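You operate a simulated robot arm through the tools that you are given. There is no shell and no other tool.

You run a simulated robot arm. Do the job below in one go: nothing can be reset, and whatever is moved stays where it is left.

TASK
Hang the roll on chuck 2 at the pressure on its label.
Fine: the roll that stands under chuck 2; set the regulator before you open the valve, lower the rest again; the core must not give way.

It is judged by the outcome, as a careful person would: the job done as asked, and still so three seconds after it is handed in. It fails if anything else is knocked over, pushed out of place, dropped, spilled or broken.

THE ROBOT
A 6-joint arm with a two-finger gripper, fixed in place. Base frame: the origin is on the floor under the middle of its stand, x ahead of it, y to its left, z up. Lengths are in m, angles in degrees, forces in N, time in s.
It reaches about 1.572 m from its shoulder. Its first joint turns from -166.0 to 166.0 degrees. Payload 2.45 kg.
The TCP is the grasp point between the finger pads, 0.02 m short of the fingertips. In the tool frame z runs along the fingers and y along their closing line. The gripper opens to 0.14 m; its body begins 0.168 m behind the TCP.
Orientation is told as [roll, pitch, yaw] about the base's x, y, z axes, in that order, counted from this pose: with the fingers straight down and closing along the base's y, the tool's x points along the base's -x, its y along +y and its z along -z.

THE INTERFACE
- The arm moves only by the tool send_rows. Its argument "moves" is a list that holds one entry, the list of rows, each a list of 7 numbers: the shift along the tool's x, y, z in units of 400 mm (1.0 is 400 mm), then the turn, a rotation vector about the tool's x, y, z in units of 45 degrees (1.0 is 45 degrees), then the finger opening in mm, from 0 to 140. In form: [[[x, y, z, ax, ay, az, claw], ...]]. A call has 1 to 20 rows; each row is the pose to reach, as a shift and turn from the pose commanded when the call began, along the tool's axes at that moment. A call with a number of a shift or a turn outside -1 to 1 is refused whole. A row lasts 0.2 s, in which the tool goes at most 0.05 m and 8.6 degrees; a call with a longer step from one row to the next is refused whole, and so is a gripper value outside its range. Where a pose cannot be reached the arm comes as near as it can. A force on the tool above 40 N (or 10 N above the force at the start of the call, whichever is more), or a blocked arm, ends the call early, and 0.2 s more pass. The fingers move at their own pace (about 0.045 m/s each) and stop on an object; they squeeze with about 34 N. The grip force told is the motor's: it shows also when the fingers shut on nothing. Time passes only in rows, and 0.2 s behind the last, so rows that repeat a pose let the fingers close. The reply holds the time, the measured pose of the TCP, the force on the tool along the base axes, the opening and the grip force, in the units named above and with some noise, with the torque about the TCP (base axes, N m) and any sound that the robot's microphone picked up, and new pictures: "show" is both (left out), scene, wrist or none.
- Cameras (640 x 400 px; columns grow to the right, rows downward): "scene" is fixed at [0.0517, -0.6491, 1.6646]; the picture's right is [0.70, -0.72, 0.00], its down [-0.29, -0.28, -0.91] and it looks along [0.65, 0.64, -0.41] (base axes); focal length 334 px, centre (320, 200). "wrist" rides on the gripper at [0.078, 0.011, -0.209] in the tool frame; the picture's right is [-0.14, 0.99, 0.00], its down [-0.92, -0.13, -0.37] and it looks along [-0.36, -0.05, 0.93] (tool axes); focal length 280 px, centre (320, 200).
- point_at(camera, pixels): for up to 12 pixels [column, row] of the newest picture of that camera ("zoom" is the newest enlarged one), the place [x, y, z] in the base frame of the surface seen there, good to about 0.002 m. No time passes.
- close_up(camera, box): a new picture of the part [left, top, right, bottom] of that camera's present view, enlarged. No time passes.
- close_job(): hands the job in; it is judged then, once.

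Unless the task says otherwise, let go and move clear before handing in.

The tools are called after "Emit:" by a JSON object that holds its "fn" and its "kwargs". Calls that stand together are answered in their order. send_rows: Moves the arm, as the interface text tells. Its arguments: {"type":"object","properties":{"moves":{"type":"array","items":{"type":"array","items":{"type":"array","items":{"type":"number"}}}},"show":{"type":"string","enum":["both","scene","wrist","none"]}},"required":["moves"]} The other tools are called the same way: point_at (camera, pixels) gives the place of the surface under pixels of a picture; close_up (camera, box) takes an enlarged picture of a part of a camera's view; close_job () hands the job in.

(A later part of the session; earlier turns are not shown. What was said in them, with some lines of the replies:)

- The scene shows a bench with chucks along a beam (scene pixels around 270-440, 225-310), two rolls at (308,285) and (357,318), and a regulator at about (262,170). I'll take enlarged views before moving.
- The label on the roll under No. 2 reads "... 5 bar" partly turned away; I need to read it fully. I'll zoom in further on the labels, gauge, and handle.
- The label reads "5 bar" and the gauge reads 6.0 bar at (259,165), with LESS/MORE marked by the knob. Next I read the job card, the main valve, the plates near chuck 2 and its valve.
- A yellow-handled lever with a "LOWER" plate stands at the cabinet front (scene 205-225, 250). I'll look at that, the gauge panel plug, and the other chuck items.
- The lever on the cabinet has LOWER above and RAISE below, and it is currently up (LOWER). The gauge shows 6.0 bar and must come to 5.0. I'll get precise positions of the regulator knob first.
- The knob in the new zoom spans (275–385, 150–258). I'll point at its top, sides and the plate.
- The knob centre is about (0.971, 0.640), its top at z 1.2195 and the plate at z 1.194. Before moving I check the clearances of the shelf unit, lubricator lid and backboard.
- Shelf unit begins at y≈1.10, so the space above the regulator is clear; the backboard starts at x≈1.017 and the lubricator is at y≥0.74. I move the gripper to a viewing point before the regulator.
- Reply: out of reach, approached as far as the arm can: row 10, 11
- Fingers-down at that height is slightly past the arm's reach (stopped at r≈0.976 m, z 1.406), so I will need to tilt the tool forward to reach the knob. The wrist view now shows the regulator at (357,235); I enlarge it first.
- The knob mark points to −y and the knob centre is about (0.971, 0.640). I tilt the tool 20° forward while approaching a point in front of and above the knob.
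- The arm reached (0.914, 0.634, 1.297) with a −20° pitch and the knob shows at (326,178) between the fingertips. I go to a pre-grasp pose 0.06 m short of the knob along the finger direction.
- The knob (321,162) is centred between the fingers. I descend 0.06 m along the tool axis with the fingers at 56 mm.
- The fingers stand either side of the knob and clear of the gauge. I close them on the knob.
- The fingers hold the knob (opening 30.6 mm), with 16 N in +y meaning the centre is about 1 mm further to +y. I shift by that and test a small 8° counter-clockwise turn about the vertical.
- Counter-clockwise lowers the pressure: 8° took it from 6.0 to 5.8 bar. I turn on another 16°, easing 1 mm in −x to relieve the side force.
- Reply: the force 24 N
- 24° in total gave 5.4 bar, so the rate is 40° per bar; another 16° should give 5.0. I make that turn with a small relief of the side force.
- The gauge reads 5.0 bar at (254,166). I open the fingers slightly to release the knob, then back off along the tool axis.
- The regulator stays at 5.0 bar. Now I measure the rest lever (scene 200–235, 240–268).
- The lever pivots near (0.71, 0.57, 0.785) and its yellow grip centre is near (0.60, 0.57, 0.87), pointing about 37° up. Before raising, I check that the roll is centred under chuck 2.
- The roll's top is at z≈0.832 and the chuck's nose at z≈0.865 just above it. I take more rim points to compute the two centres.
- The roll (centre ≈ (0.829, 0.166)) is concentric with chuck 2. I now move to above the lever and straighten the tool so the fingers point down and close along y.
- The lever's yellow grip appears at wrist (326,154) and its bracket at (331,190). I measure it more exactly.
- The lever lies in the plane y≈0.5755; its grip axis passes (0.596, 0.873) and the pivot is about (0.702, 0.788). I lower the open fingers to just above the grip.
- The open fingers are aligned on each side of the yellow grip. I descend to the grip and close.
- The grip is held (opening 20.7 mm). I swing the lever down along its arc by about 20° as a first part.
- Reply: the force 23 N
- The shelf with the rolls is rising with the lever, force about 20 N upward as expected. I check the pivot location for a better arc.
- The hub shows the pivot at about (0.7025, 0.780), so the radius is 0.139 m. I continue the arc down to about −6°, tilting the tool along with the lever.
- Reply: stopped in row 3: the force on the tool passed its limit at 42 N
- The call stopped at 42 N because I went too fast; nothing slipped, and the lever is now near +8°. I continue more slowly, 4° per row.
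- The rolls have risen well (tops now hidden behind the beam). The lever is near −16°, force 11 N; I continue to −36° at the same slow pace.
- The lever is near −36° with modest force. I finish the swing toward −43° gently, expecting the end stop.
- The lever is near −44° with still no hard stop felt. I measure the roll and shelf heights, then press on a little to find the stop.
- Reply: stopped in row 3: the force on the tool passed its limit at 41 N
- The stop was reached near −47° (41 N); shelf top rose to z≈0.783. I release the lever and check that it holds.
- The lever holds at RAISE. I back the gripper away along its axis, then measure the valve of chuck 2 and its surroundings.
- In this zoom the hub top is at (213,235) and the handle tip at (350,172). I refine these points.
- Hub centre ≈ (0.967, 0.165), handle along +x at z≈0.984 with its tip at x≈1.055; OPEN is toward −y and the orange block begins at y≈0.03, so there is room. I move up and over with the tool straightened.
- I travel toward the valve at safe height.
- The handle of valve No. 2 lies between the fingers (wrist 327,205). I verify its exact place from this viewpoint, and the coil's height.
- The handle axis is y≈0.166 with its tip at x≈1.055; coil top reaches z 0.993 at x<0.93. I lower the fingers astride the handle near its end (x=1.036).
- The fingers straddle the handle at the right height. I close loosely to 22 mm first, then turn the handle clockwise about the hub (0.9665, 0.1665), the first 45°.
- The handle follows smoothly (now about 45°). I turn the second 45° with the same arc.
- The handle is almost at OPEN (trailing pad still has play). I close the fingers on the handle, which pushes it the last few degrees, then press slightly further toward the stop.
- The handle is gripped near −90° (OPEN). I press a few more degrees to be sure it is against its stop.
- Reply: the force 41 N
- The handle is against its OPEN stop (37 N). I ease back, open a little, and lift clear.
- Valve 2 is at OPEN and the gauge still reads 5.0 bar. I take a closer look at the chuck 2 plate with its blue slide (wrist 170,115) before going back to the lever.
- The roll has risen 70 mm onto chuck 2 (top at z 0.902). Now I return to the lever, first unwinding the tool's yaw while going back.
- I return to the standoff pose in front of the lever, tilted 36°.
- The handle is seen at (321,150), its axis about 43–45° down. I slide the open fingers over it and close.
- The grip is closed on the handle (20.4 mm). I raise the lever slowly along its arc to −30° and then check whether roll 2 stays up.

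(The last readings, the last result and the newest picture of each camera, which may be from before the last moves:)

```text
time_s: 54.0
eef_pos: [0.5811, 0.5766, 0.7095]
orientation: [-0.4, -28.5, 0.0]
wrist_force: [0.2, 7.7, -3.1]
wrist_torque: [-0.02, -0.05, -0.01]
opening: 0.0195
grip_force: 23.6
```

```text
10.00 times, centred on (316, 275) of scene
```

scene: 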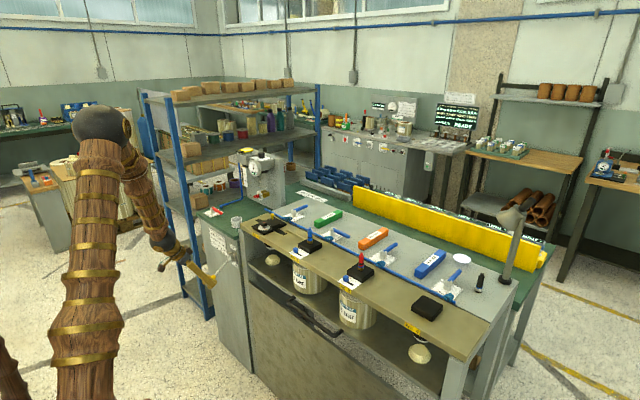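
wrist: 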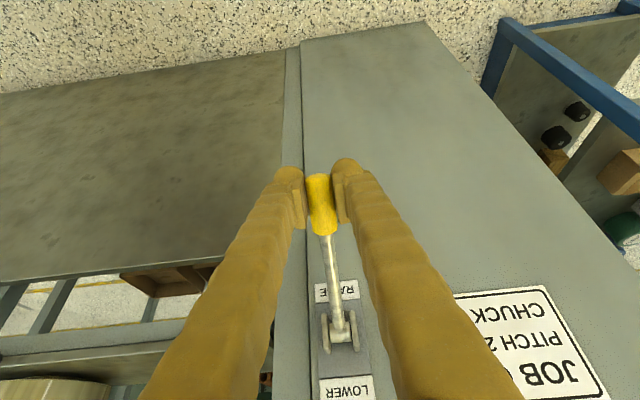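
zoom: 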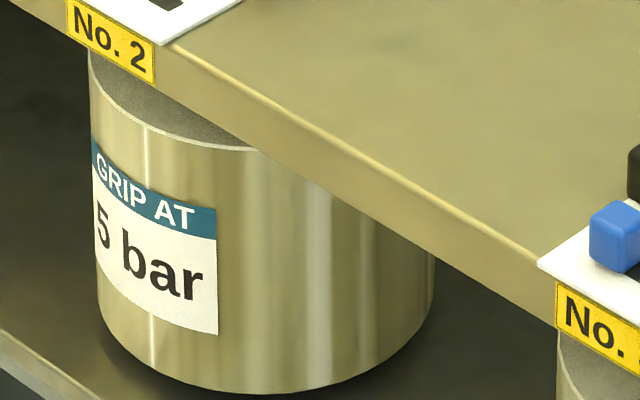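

Roll 2 hangs free: a shadow gap shows beneath it while the shelf has dropped to z≈0.773. I continue lowering the rest (lever to +2°).

Emit:
{"fn": "send_rows", "kwargs": {"moves": [[[-0.0002, 0, -0.0122, 0, 0.0222, 0, 14], [-0.0004, 0, -0.0243, 0, 0.0444, 0, 14], [-0.0012, 0, -0.0364, 0, 0.0667, 0, 14], [-0.002, 0, -0.0484, 0, 0.0889, 0, 14], [-0.0037, 0, -0.0604, 0, 0.1111, 0, 14], [-0.0055, 0, -0.0723, 0, 0.1333, 0, 14], [-0.0082, 0, -0.0842, 0, 0.1555, 0, 14], [-0.011, 0, -0.0961, 0, 0.1778, 0, 14], [-0.0145, 0, -0.1078, 0, 0.2, 0, 14], [-0.018, 0, -0.1195, 0, 0.2222, 0, 14], [-0.0222, 0, -0.1308, 0, 0.2444, 0, 14], [-0.0265, 0, -0.142, 0, 0.2667, 0, 14], [-0.0314, 0, -0.153, 0, 0.2889, 0, 14], [-0.0363, 0, -0.164, 0, 0.3111, 0, 14], [-0.0421, 0, -0.1748, 0, 0.3333, 0, 14], [-0.048, 0, -0.1855, 0, 0.3555, 0, 14], [-0.048, 0, -0.1855, 0, 0.3555, 0, 14]]]}}

Emit:
{"fn": "close_up", "kwargs": {"camera": "scene", "box": [250, 230, 410, 330]}}

Emit:
{"fn": "point_at", "kwargs": {"camera": "scene", "pixels": [[290, 275], [300, 268], [340, 330], [350, 300], [268, 275]]}}

```text
time_s: 57.6
eef_pos: [0.5636, 0.5761, 0.7839]
orientation: [-0.4, -12.5, -0.1]
wrist_force: [-2.0, 5.2, -11.1]
wrist_torque: [0.03, 0.74, 0.02]
opening: 0.0184
grip_force: 43.5
```

scene: 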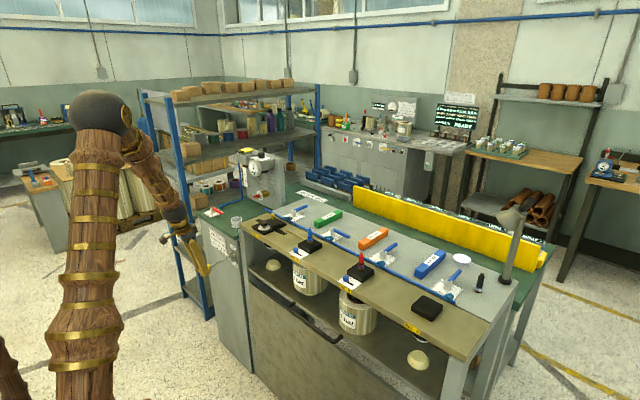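
wrist: 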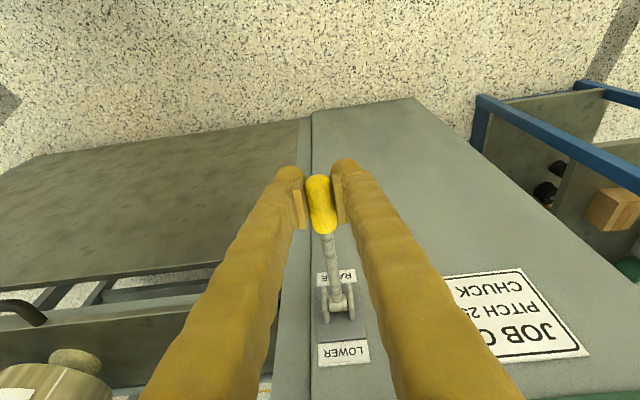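

```text
4.00 times, centred on (330, 280) of scene
```

zoom: 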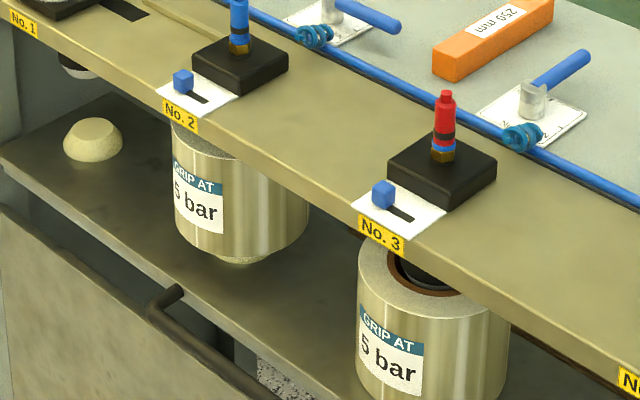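

```text
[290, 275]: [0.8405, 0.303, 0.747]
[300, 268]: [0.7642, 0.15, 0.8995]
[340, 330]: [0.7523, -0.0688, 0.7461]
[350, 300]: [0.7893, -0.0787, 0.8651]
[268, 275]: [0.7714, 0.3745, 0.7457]
```

Roll 2 hangs steadily (its rim still at z≈0.90) and the shelf is at 0.747. I continue raising the lever to about +34°.

Emit:
{"fn": "send_rows", "kwargs": {"moves": [[[-0.0035, 0, -0.0115, 0, 0.0139, 0, 14], [-0.007, 0, -0.023, 0, 0.0278, 0, 14], [-0.0112, 0, -0.0344, 0, 0.0417, 0, 14], [-0.0153, 0, -0.0458, 0, 0.0556, 0, 14], [-0.0203, 0, -0.0568, 0, 0.0695, 0, 14], [-0.0253, 0, -0.0678, 0, 0.0834, 0, 14], [-0.0312, 0, -0.0786, 0, 0.0973, 0, 14], [-0.037, 0, -0.0893, 0, 0.1112, 0, 14], [-0.0435, 0, -0.0996, 0, 0.125, 0, 14], [-0.05, 0, -0.1098, 0, 0.139, 0, 14], [-0.0572, 0, -0.1195, 0, 0.153, 0, 14], [-0.0645, 0, -0.1291, 0, 0.1668, 0, 14], [-0.0722, 0, -0.1384, 0, 0.1807, 0, 14], [-0.08, 0, -0.1477, 0, 0.1946, 0, 14], [-0.0886, 0, -0.1563, 0, 0.2085, 0, 14], [-0.0973, 0, -0.1649, 0, 0.2224, 0, 14], [-0.0973, 0, -0.1649, 0, 0.2224, 0, 14]]]}}

Emit:
{"fn": "close_up", "kwargs": {"camera": "scene", "box": [250, 230, 410, 330]}}

Emit:
{"fn": "close_up", "kwargs": {"camera": "scene", "box": [180, 220, 260, 270]}}

Emit:
{"fn": "point_at", "kwargs": {"camera": "scene", "pixels": [[290, 275], [300, 268], [340, 330], [350, 300], [268, 275]]}}

```text
time_s: 61.2
eef_pos: [0.5874, 0.5753, 0.8571]
orientation: [-0.3, -2.4, -0.2]
wrist_force: [-14.9, -31.2, -6.0]
wrist_torque: [-0.18, 1.1, -0.45]
opening: 0.018
grip_force: 43.6
```

scene: 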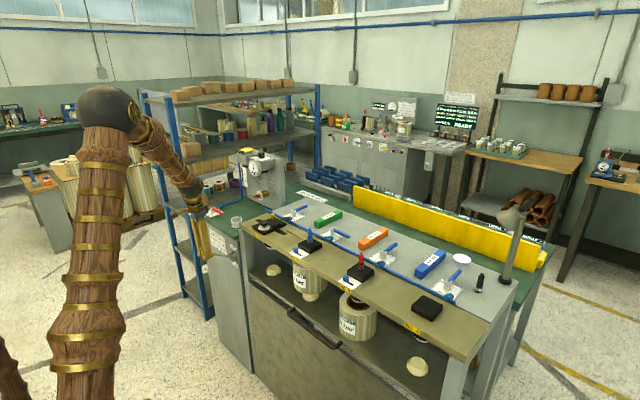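
wrist: 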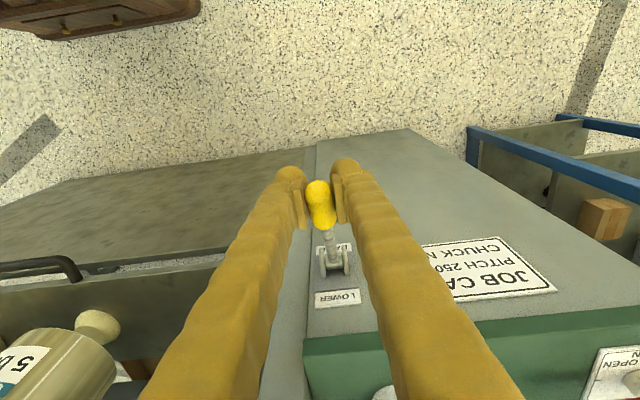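

```text
4.00 times, centred on (330, 280) of scene
```

zoom: 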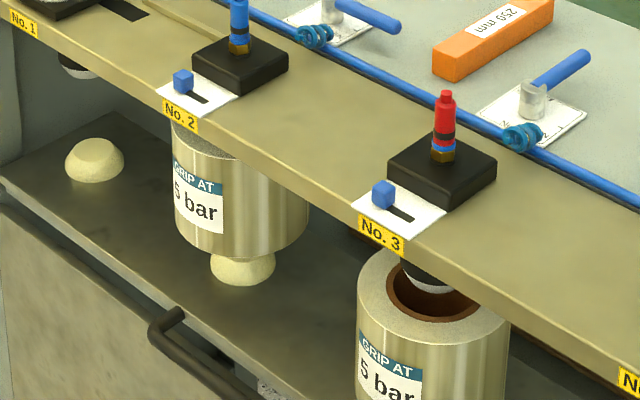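

```text
8.00 times, centred on (220, 245) of scene
```

zoom: 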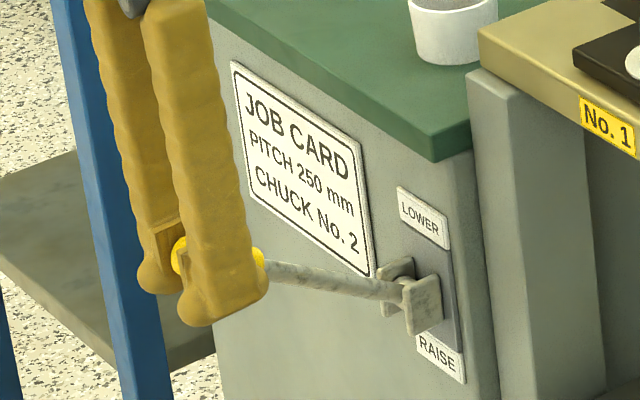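

```text
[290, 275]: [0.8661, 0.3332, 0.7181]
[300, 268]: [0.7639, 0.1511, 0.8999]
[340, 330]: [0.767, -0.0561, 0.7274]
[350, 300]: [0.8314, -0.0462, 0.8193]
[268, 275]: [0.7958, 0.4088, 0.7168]
```

The shelf is down to z≈0.718 with roll 2 hanging well clear; a side force of −31 N in y calls for a small −y relief. I finish raising the lever to its upper stop.

Emit:
{"fn": "send_rows", "kwargs": {"moves": [[[0, -0.005, 0, 0, 0, 0, 14], [-0.0075, -0.005, -0.0097, 0, 0, 0, 14], [-0.015, -0.005, -0.0193, 0, 0, 0, 14], [-0.0232, -0.005, -0.0282, 0, 0, 0, 14], [-0.0313, -0.005, -0.037, 0, 0, 0, 14], [-0.0357, -0.005, -0.0415, 0, 0, 0, 14], [-0.04, -0.005, -0.0458, 0, 0, 0, 14], [-0.04, -0.005, -0.0458, 0, 0, 0, 14]]]}}

Emit:
{"fn": "close_up", "kwargs": {"camera": "scene", "box": [250, 230, 410, 330]}}

Emit:
{"fn": "close_up", "kwargs": {"camera": "scene", "box": [180, 220, 260, 270]}}

Emit:
{"fn": "point_at", "kwargs": {"camera": "scene", "pixels": [[290, 275], [300, 268], [340, 330], [350, 300], [268, 275]]}}

```text
time_s: 62.3
eef_pos: [0.5947, 0.5753, 0.8685]
orientation: [-0.4, -2.3, 0.0]
wrist_force: [3.7, 4.4, -9.8]
wrist_torque: [0.06, -0.09, 0.09]
opening: 0.0183
grip_force: 43.5
stopped in row 5: the force on the tool passed its limit at 54 N (the readings are from after the stop); the commanded pose is now the measured one
```

scene: 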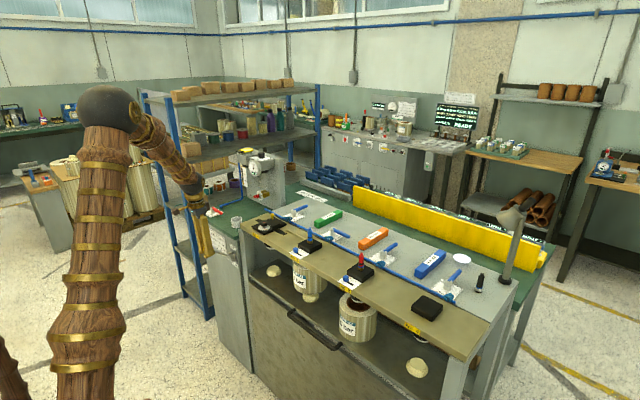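
wrist: 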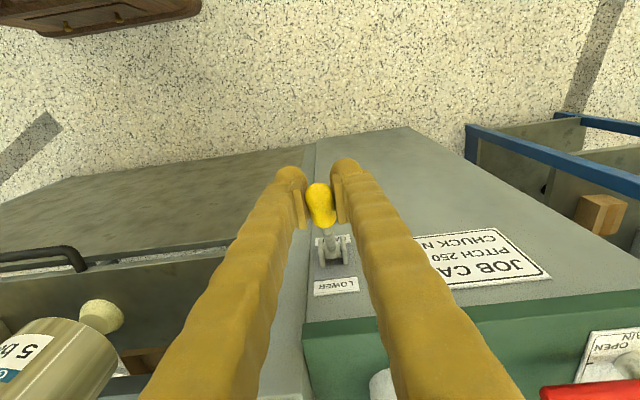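

```text
4.00 times, centred on (330, 280) of scene
```

zoom: 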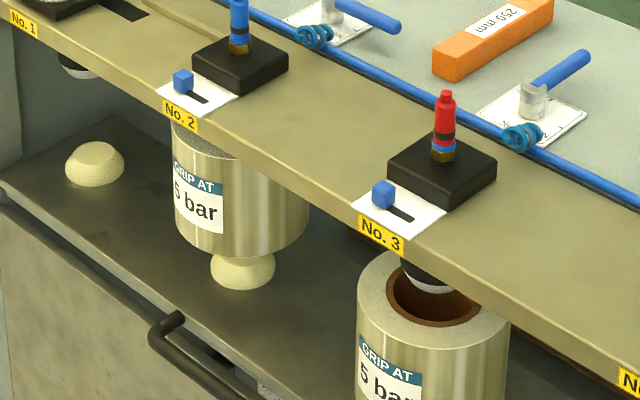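

```text
8.00 times, centred on (220, 245) of scene
```

zoom: 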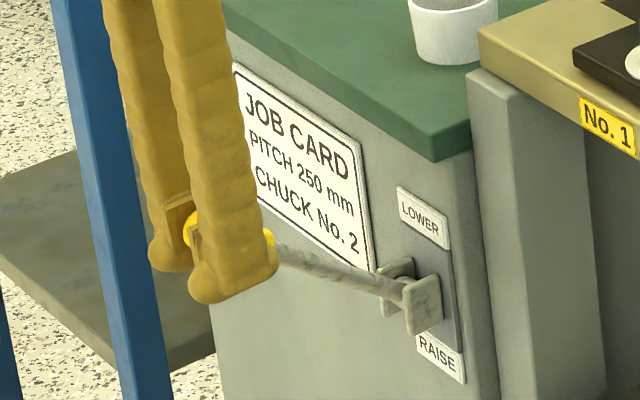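

```text
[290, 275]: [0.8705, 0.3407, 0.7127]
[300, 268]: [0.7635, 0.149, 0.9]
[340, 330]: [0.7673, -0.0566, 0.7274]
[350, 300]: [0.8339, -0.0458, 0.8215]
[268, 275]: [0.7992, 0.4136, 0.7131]
```

The upper stop was met (54 N brief) with the shelf at z≈0.713. I check roll 3's height against the initial 0.832 to confirm the rest is fully down.

Emit:
{"fn": "close_up", "kwargs": {"camera": "scene", "box": [334, 286, 382, 316]}}

Emit:
{"fn": "point_at", "kwargs": {"camera": "zoom", "pixels": [[90, 150], [110, 200], [150, 240], [220, 280], [300, 290], [380, 280], [70, 120], [120, 90]]}}

Emit:
{"fn": "close_up", "kwargs": {"camera": "scene", "box": [240, 250, 400, 350]}}

```text
13.33 times, centred on (358, 301) of scene
```

zoom: 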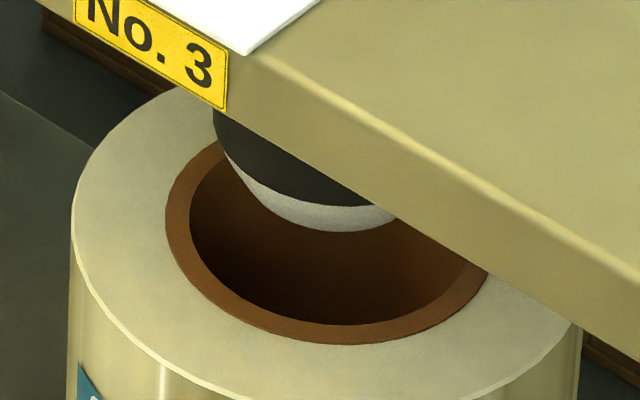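

```text
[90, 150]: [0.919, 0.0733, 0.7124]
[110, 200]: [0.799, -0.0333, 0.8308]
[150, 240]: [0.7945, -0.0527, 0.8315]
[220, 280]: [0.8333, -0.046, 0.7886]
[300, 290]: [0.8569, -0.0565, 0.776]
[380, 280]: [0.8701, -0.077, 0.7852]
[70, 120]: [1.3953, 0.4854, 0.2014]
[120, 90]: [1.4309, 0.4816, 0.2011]
```

```text
4.00 times, centred on (320, 300) of scene
```

zoom: 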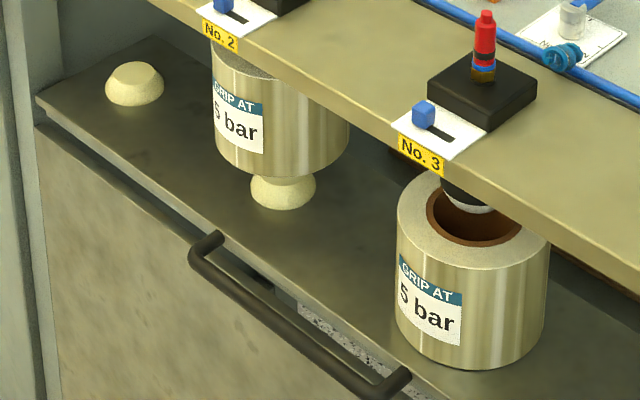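

The shelf view matches the initial one, roll 3 stands back at z≈0.831 and roll 2 hangs from chuck 2. I release the lever and lift clear.

Emit:
{"fn": "send_rows", "kwargs": {"moves": [[[0, 0, 0, 0, 0, 0, 60], [0, 0, 0, 0, 0, 0, 60], [0, 0, 0, 0, 0, 0, 60], [0, 0, -0.08, 0, 0, 0, 60], [0, 0, -0.2, 0, 0, 0, 60], [0, 0, -0.32, 0, 0, 0, 60], [0.1, 0, -0.4, 0, 0, 0, 60], [0.2, 0, -0.48, 0, 0, 0, 60], [0.3, 0, -0.54, 0, 0, 0, 60], [0.3, 0, -0.54, 0, 0, 0, 60]]]}}

Emit:
{"fn": "close_up", "kwargs": {"camera": "scene", "box": [180, 140, 340, 240]}}

Emit:
{"fn": "close_up", "kwargs": {"camera": "scene", "box": [190, 220, 430, 370]}}

Emit:
{"fn": "close_up", "kwargs": {"camera": "scene", "box": [235, 145, 283, 175]}}

Emit:
{"fn": "point_at", "kwargs": {"camera": "scene", "pixels": [[300, 268], [268, 275], [206, 249]]}}

```text
refused: row 7 steps farther than a row can; nothing moved
```

```text
4.00 times, centred on (260, 190) of scene
```

zoom: 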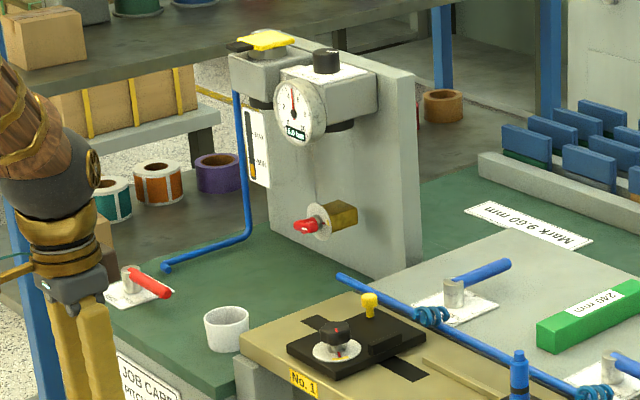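

```text
2.67 times, centred on (310, 295) of scene
```

zoom: 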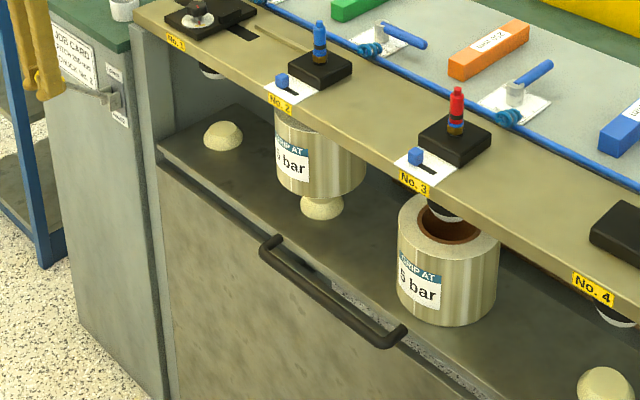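

```text
13.33 times, centred on (259, 160) of scene
```

zoom: 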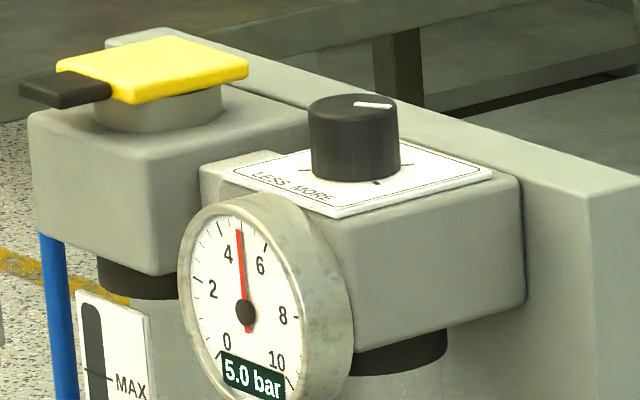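

```text
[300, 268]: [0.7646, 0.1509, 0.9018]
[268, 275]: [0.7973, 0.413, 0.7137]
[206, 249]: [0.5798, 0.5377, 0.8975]
```

The call was refused for one over-long step and nothing moved; gauge still shows 5.0 bar and roll 2 hangs. I resend with shorter steps.

Emit:
{"fn": "send_rows", "kwargs": {"moves": [[[0, 0, 0, 0, 0, 0, 60], [0, 0, 0, 0, 0, 0, 60], [0, 0, 0, 0, 0, 0, 60], [0, 0, -0.08, 0, 0, 0, 60], [0, 0, -0.18, 0, 0, 0, 60], [0, 0, -0.28, 0, 0, 0, 60], [0.04, 0, -0.38, 0, 0, 0, 60], [0.12, 0, -0.44, 0, 0, 0, 60], [0.2, 0, -0.5, 0, 0, 0, 60], [0.28, 0, -0.56, 0, 0, 0, 60], [0.28, 0, -0.56, 0, 0, 0, 60]]]}}

Emit:
{"fn": "close_up", "kwargs": {"camera": "scene", "box": [180, 140, 340, 240]}}

Emit:
{"fn": "close_up", "kwargs": {"camera": "scene", "box": [190, 220, 430, 370]}}

Emit:
{"fn": "close_up", "kwargs": {"camera": "scene", "box": [286, 262, 334, 302]}}

Emit:
{"fn": "point_at", "kwargs": {"camera": "scene", "pixels": [[300, 268], [268, 275], [206, 249]]}}

```text
time_s: 64.7
eef_pos: [0.4753, 0.5774, 1.0879]
orientation: [-0.4, -2.2, -0.1]
wrist_force: [-0.7, 0.2, 0.2]
wrist_torque: [-0.01, 0.02, 0.01]
opening: 0.0599
grip_force: 0.0
```

scene: 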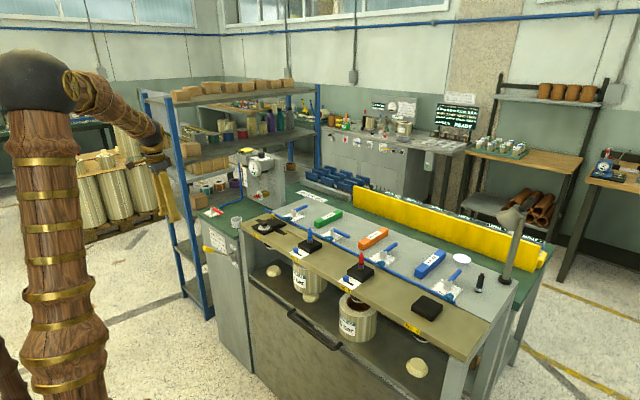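
wrist: 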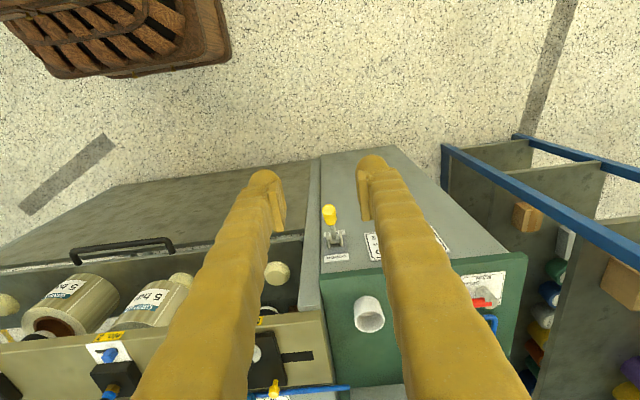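

```text
4.00 times, centred on (260, 190) of scene
```

zoom: 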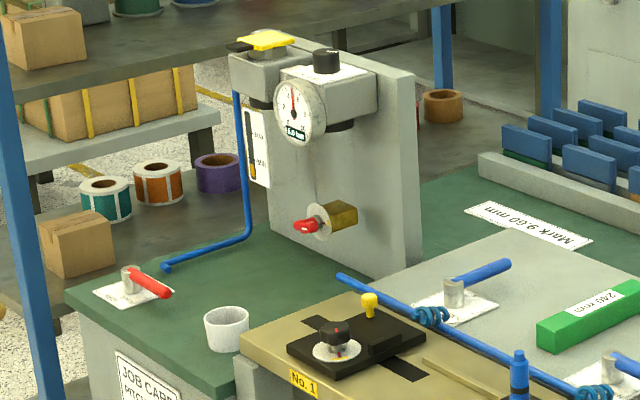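

```text
2.67 times, centred on (310, 295) of scene
```

zoom: 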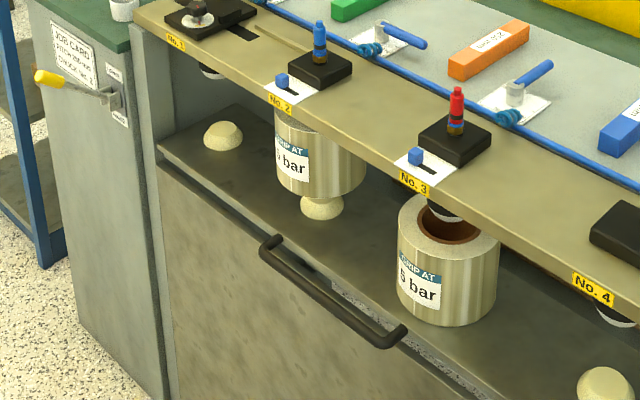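

```text
10.00 times, centred on (310, 282) of scene
```

zoom: 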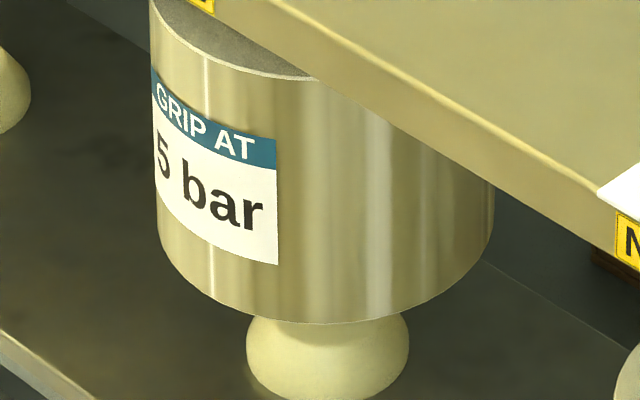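

```text
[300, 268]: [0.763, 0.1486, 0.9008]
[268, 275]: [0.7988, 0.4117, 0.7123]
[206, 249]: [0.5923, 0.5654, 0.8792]
```

The lever is back at LOWER, the rest is down, roll 2 hangs with a gap to its seat and the gauge reads 5.0 bar. I wait two seconds while moving a bit further back to confirm nothing sinks.

Emit:
{"fn": "send_rows", "kwargs": {"moves": [[[0.05, -0.05, -0.05, 0, 0, 0, 60], [0.1, -0.1, -0.1, 0, 0, 0, 60], [0.1, -0.1, -0.1, 0, 0, 0, 60], [0.1, -0.1, -0.1, 0, 0, 0, 60], [0.1, -0.1, -0.1, 0, 0, 0, 60], [0.1, -0.1, -0.1, 0, 0, 0, 60], [0.1, -0.1, -0.1, 0, 0, 0, 60], [0.1, -0.1, -0.1, 0, 0, 0, 60], [0.1, -0.1, -0.1, 0, 0, 0, 60], [0.1, -0.1, -0.1, 0, 0, 0, 60], [0.1, -0.1, -0.1, 0, 0, 0, 60], [0.1, -0.1, -0.1, 0, 0, 0, 60]]]}}

Emit:
{"fn": "close_up", "kwargs": {"camera": "scene", "box": [286, 262, 334, 302]}}

Emit:
{"fn": "close_up", "kwargs": {"camera": "scene", "box": [235, 145, 283, 175]}}

Emit:
{"fn": "close_up", "kwargs": {"camera": "scene", "box": [240, 200, 400, 300]}}

Emit:
{"fn": "point_at", "kwargs": {"camera": "scene", "pixels": [[300, 268], [268, 275], [206, 249]]}}

```text
time_s: 67.3
eef_pos: [0.4321, 0.5374, 1.1254]
orientation: [-0.4, -2.2, -0.1]
wrist_force: [0.1, 0.4, 1.0]
wrist_torque: [-0.02, 0.0, -0.01]
opening: 0.0601
grip_force: 0.1
```

scene: 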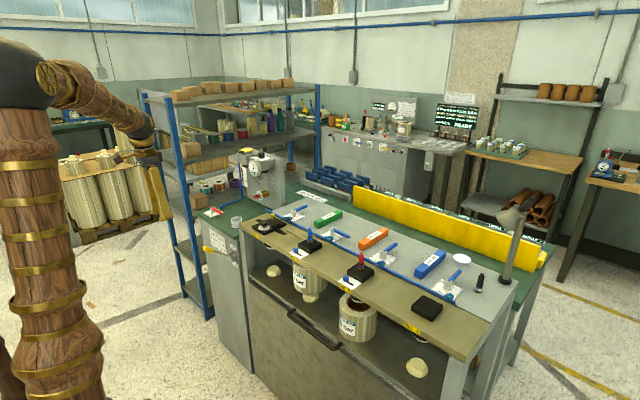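
wrist: 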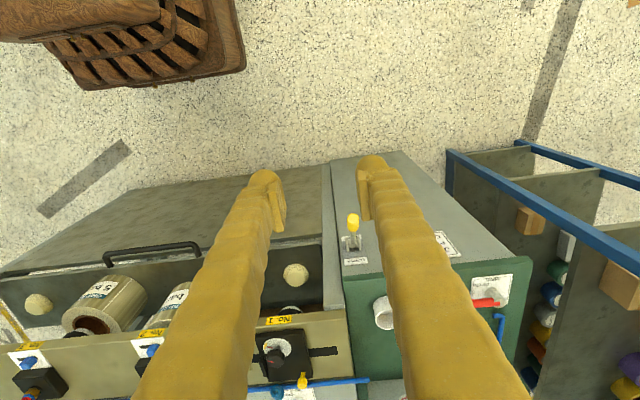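

```text
10.00 times, centred on (310, 282) of scene
```

zoom: 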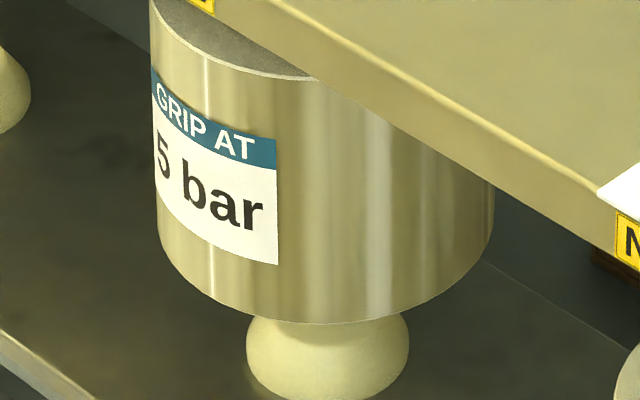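

```text
13.33 times, centred on (259, 160) of scene
```

zoom: 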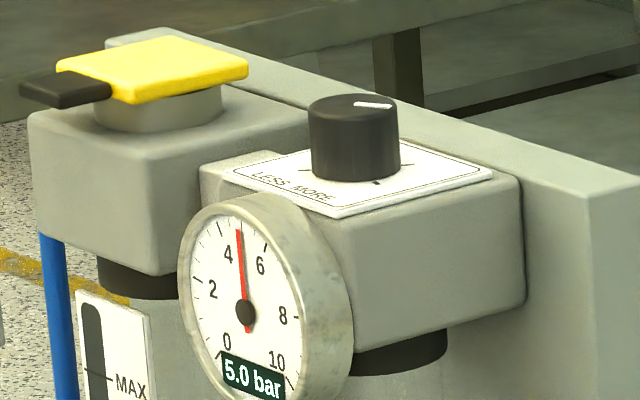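

```text
4.00 times, centred on (320, 250) of scene
```

zoom: 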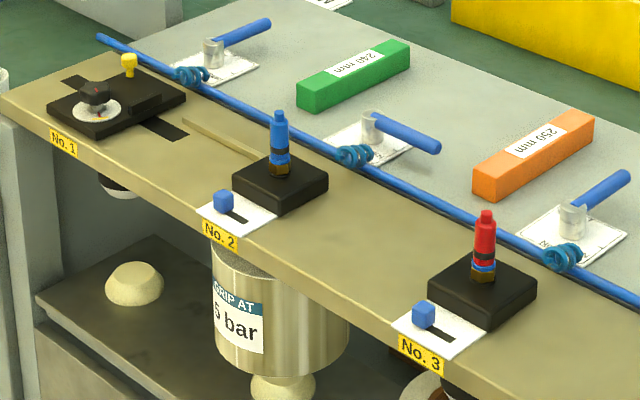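

```text
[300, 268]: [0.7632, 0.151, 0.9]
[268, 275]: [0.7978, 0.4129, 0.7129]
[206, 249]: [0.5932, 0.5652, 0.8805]
```

Roll 2 hasn't moved in over two seconds (zoom unchanged, rim z≈0.900). The gauge holds 5.0 bar, valve 2 is at OPEN, the lever is at LOWER, the other items are where they were and the gripper is clear, so I hand the job in.

Emit:
{"fn": "close_job", "kwargs": {}}

```text
The job is handed in.
```

The roll now hangs on chuck 2, gripped at the 5 bar on its label, and I've handed the job in. It hadn't sunk when I checked over two seconds after letting go of the lever, and the core shows no sign of giving way from outside.

- **Pressure:** I turned the regulator down from 6.0 to 5.0 bar before touching the valve. The gauge still read 5.0 at the end.
- **Rest and valve:** I raised the rest until the roll was on the chuck, turned valve No. 2 to its open stop, then lowered the rest again. The lever is back at LOWER and the shelf is back where it started.
- **Other items:** The lever moves the whole shelf, so the roll under chuck 3 went up and down with it. It is standing in its original place, and I saw nothing else moved.

The arm stopped itself three times on its force limit while moving the lever: once partway when I moved it too fast, and once at each end stop (highest 54 N). None of these shifted or damaged anything that I could see.
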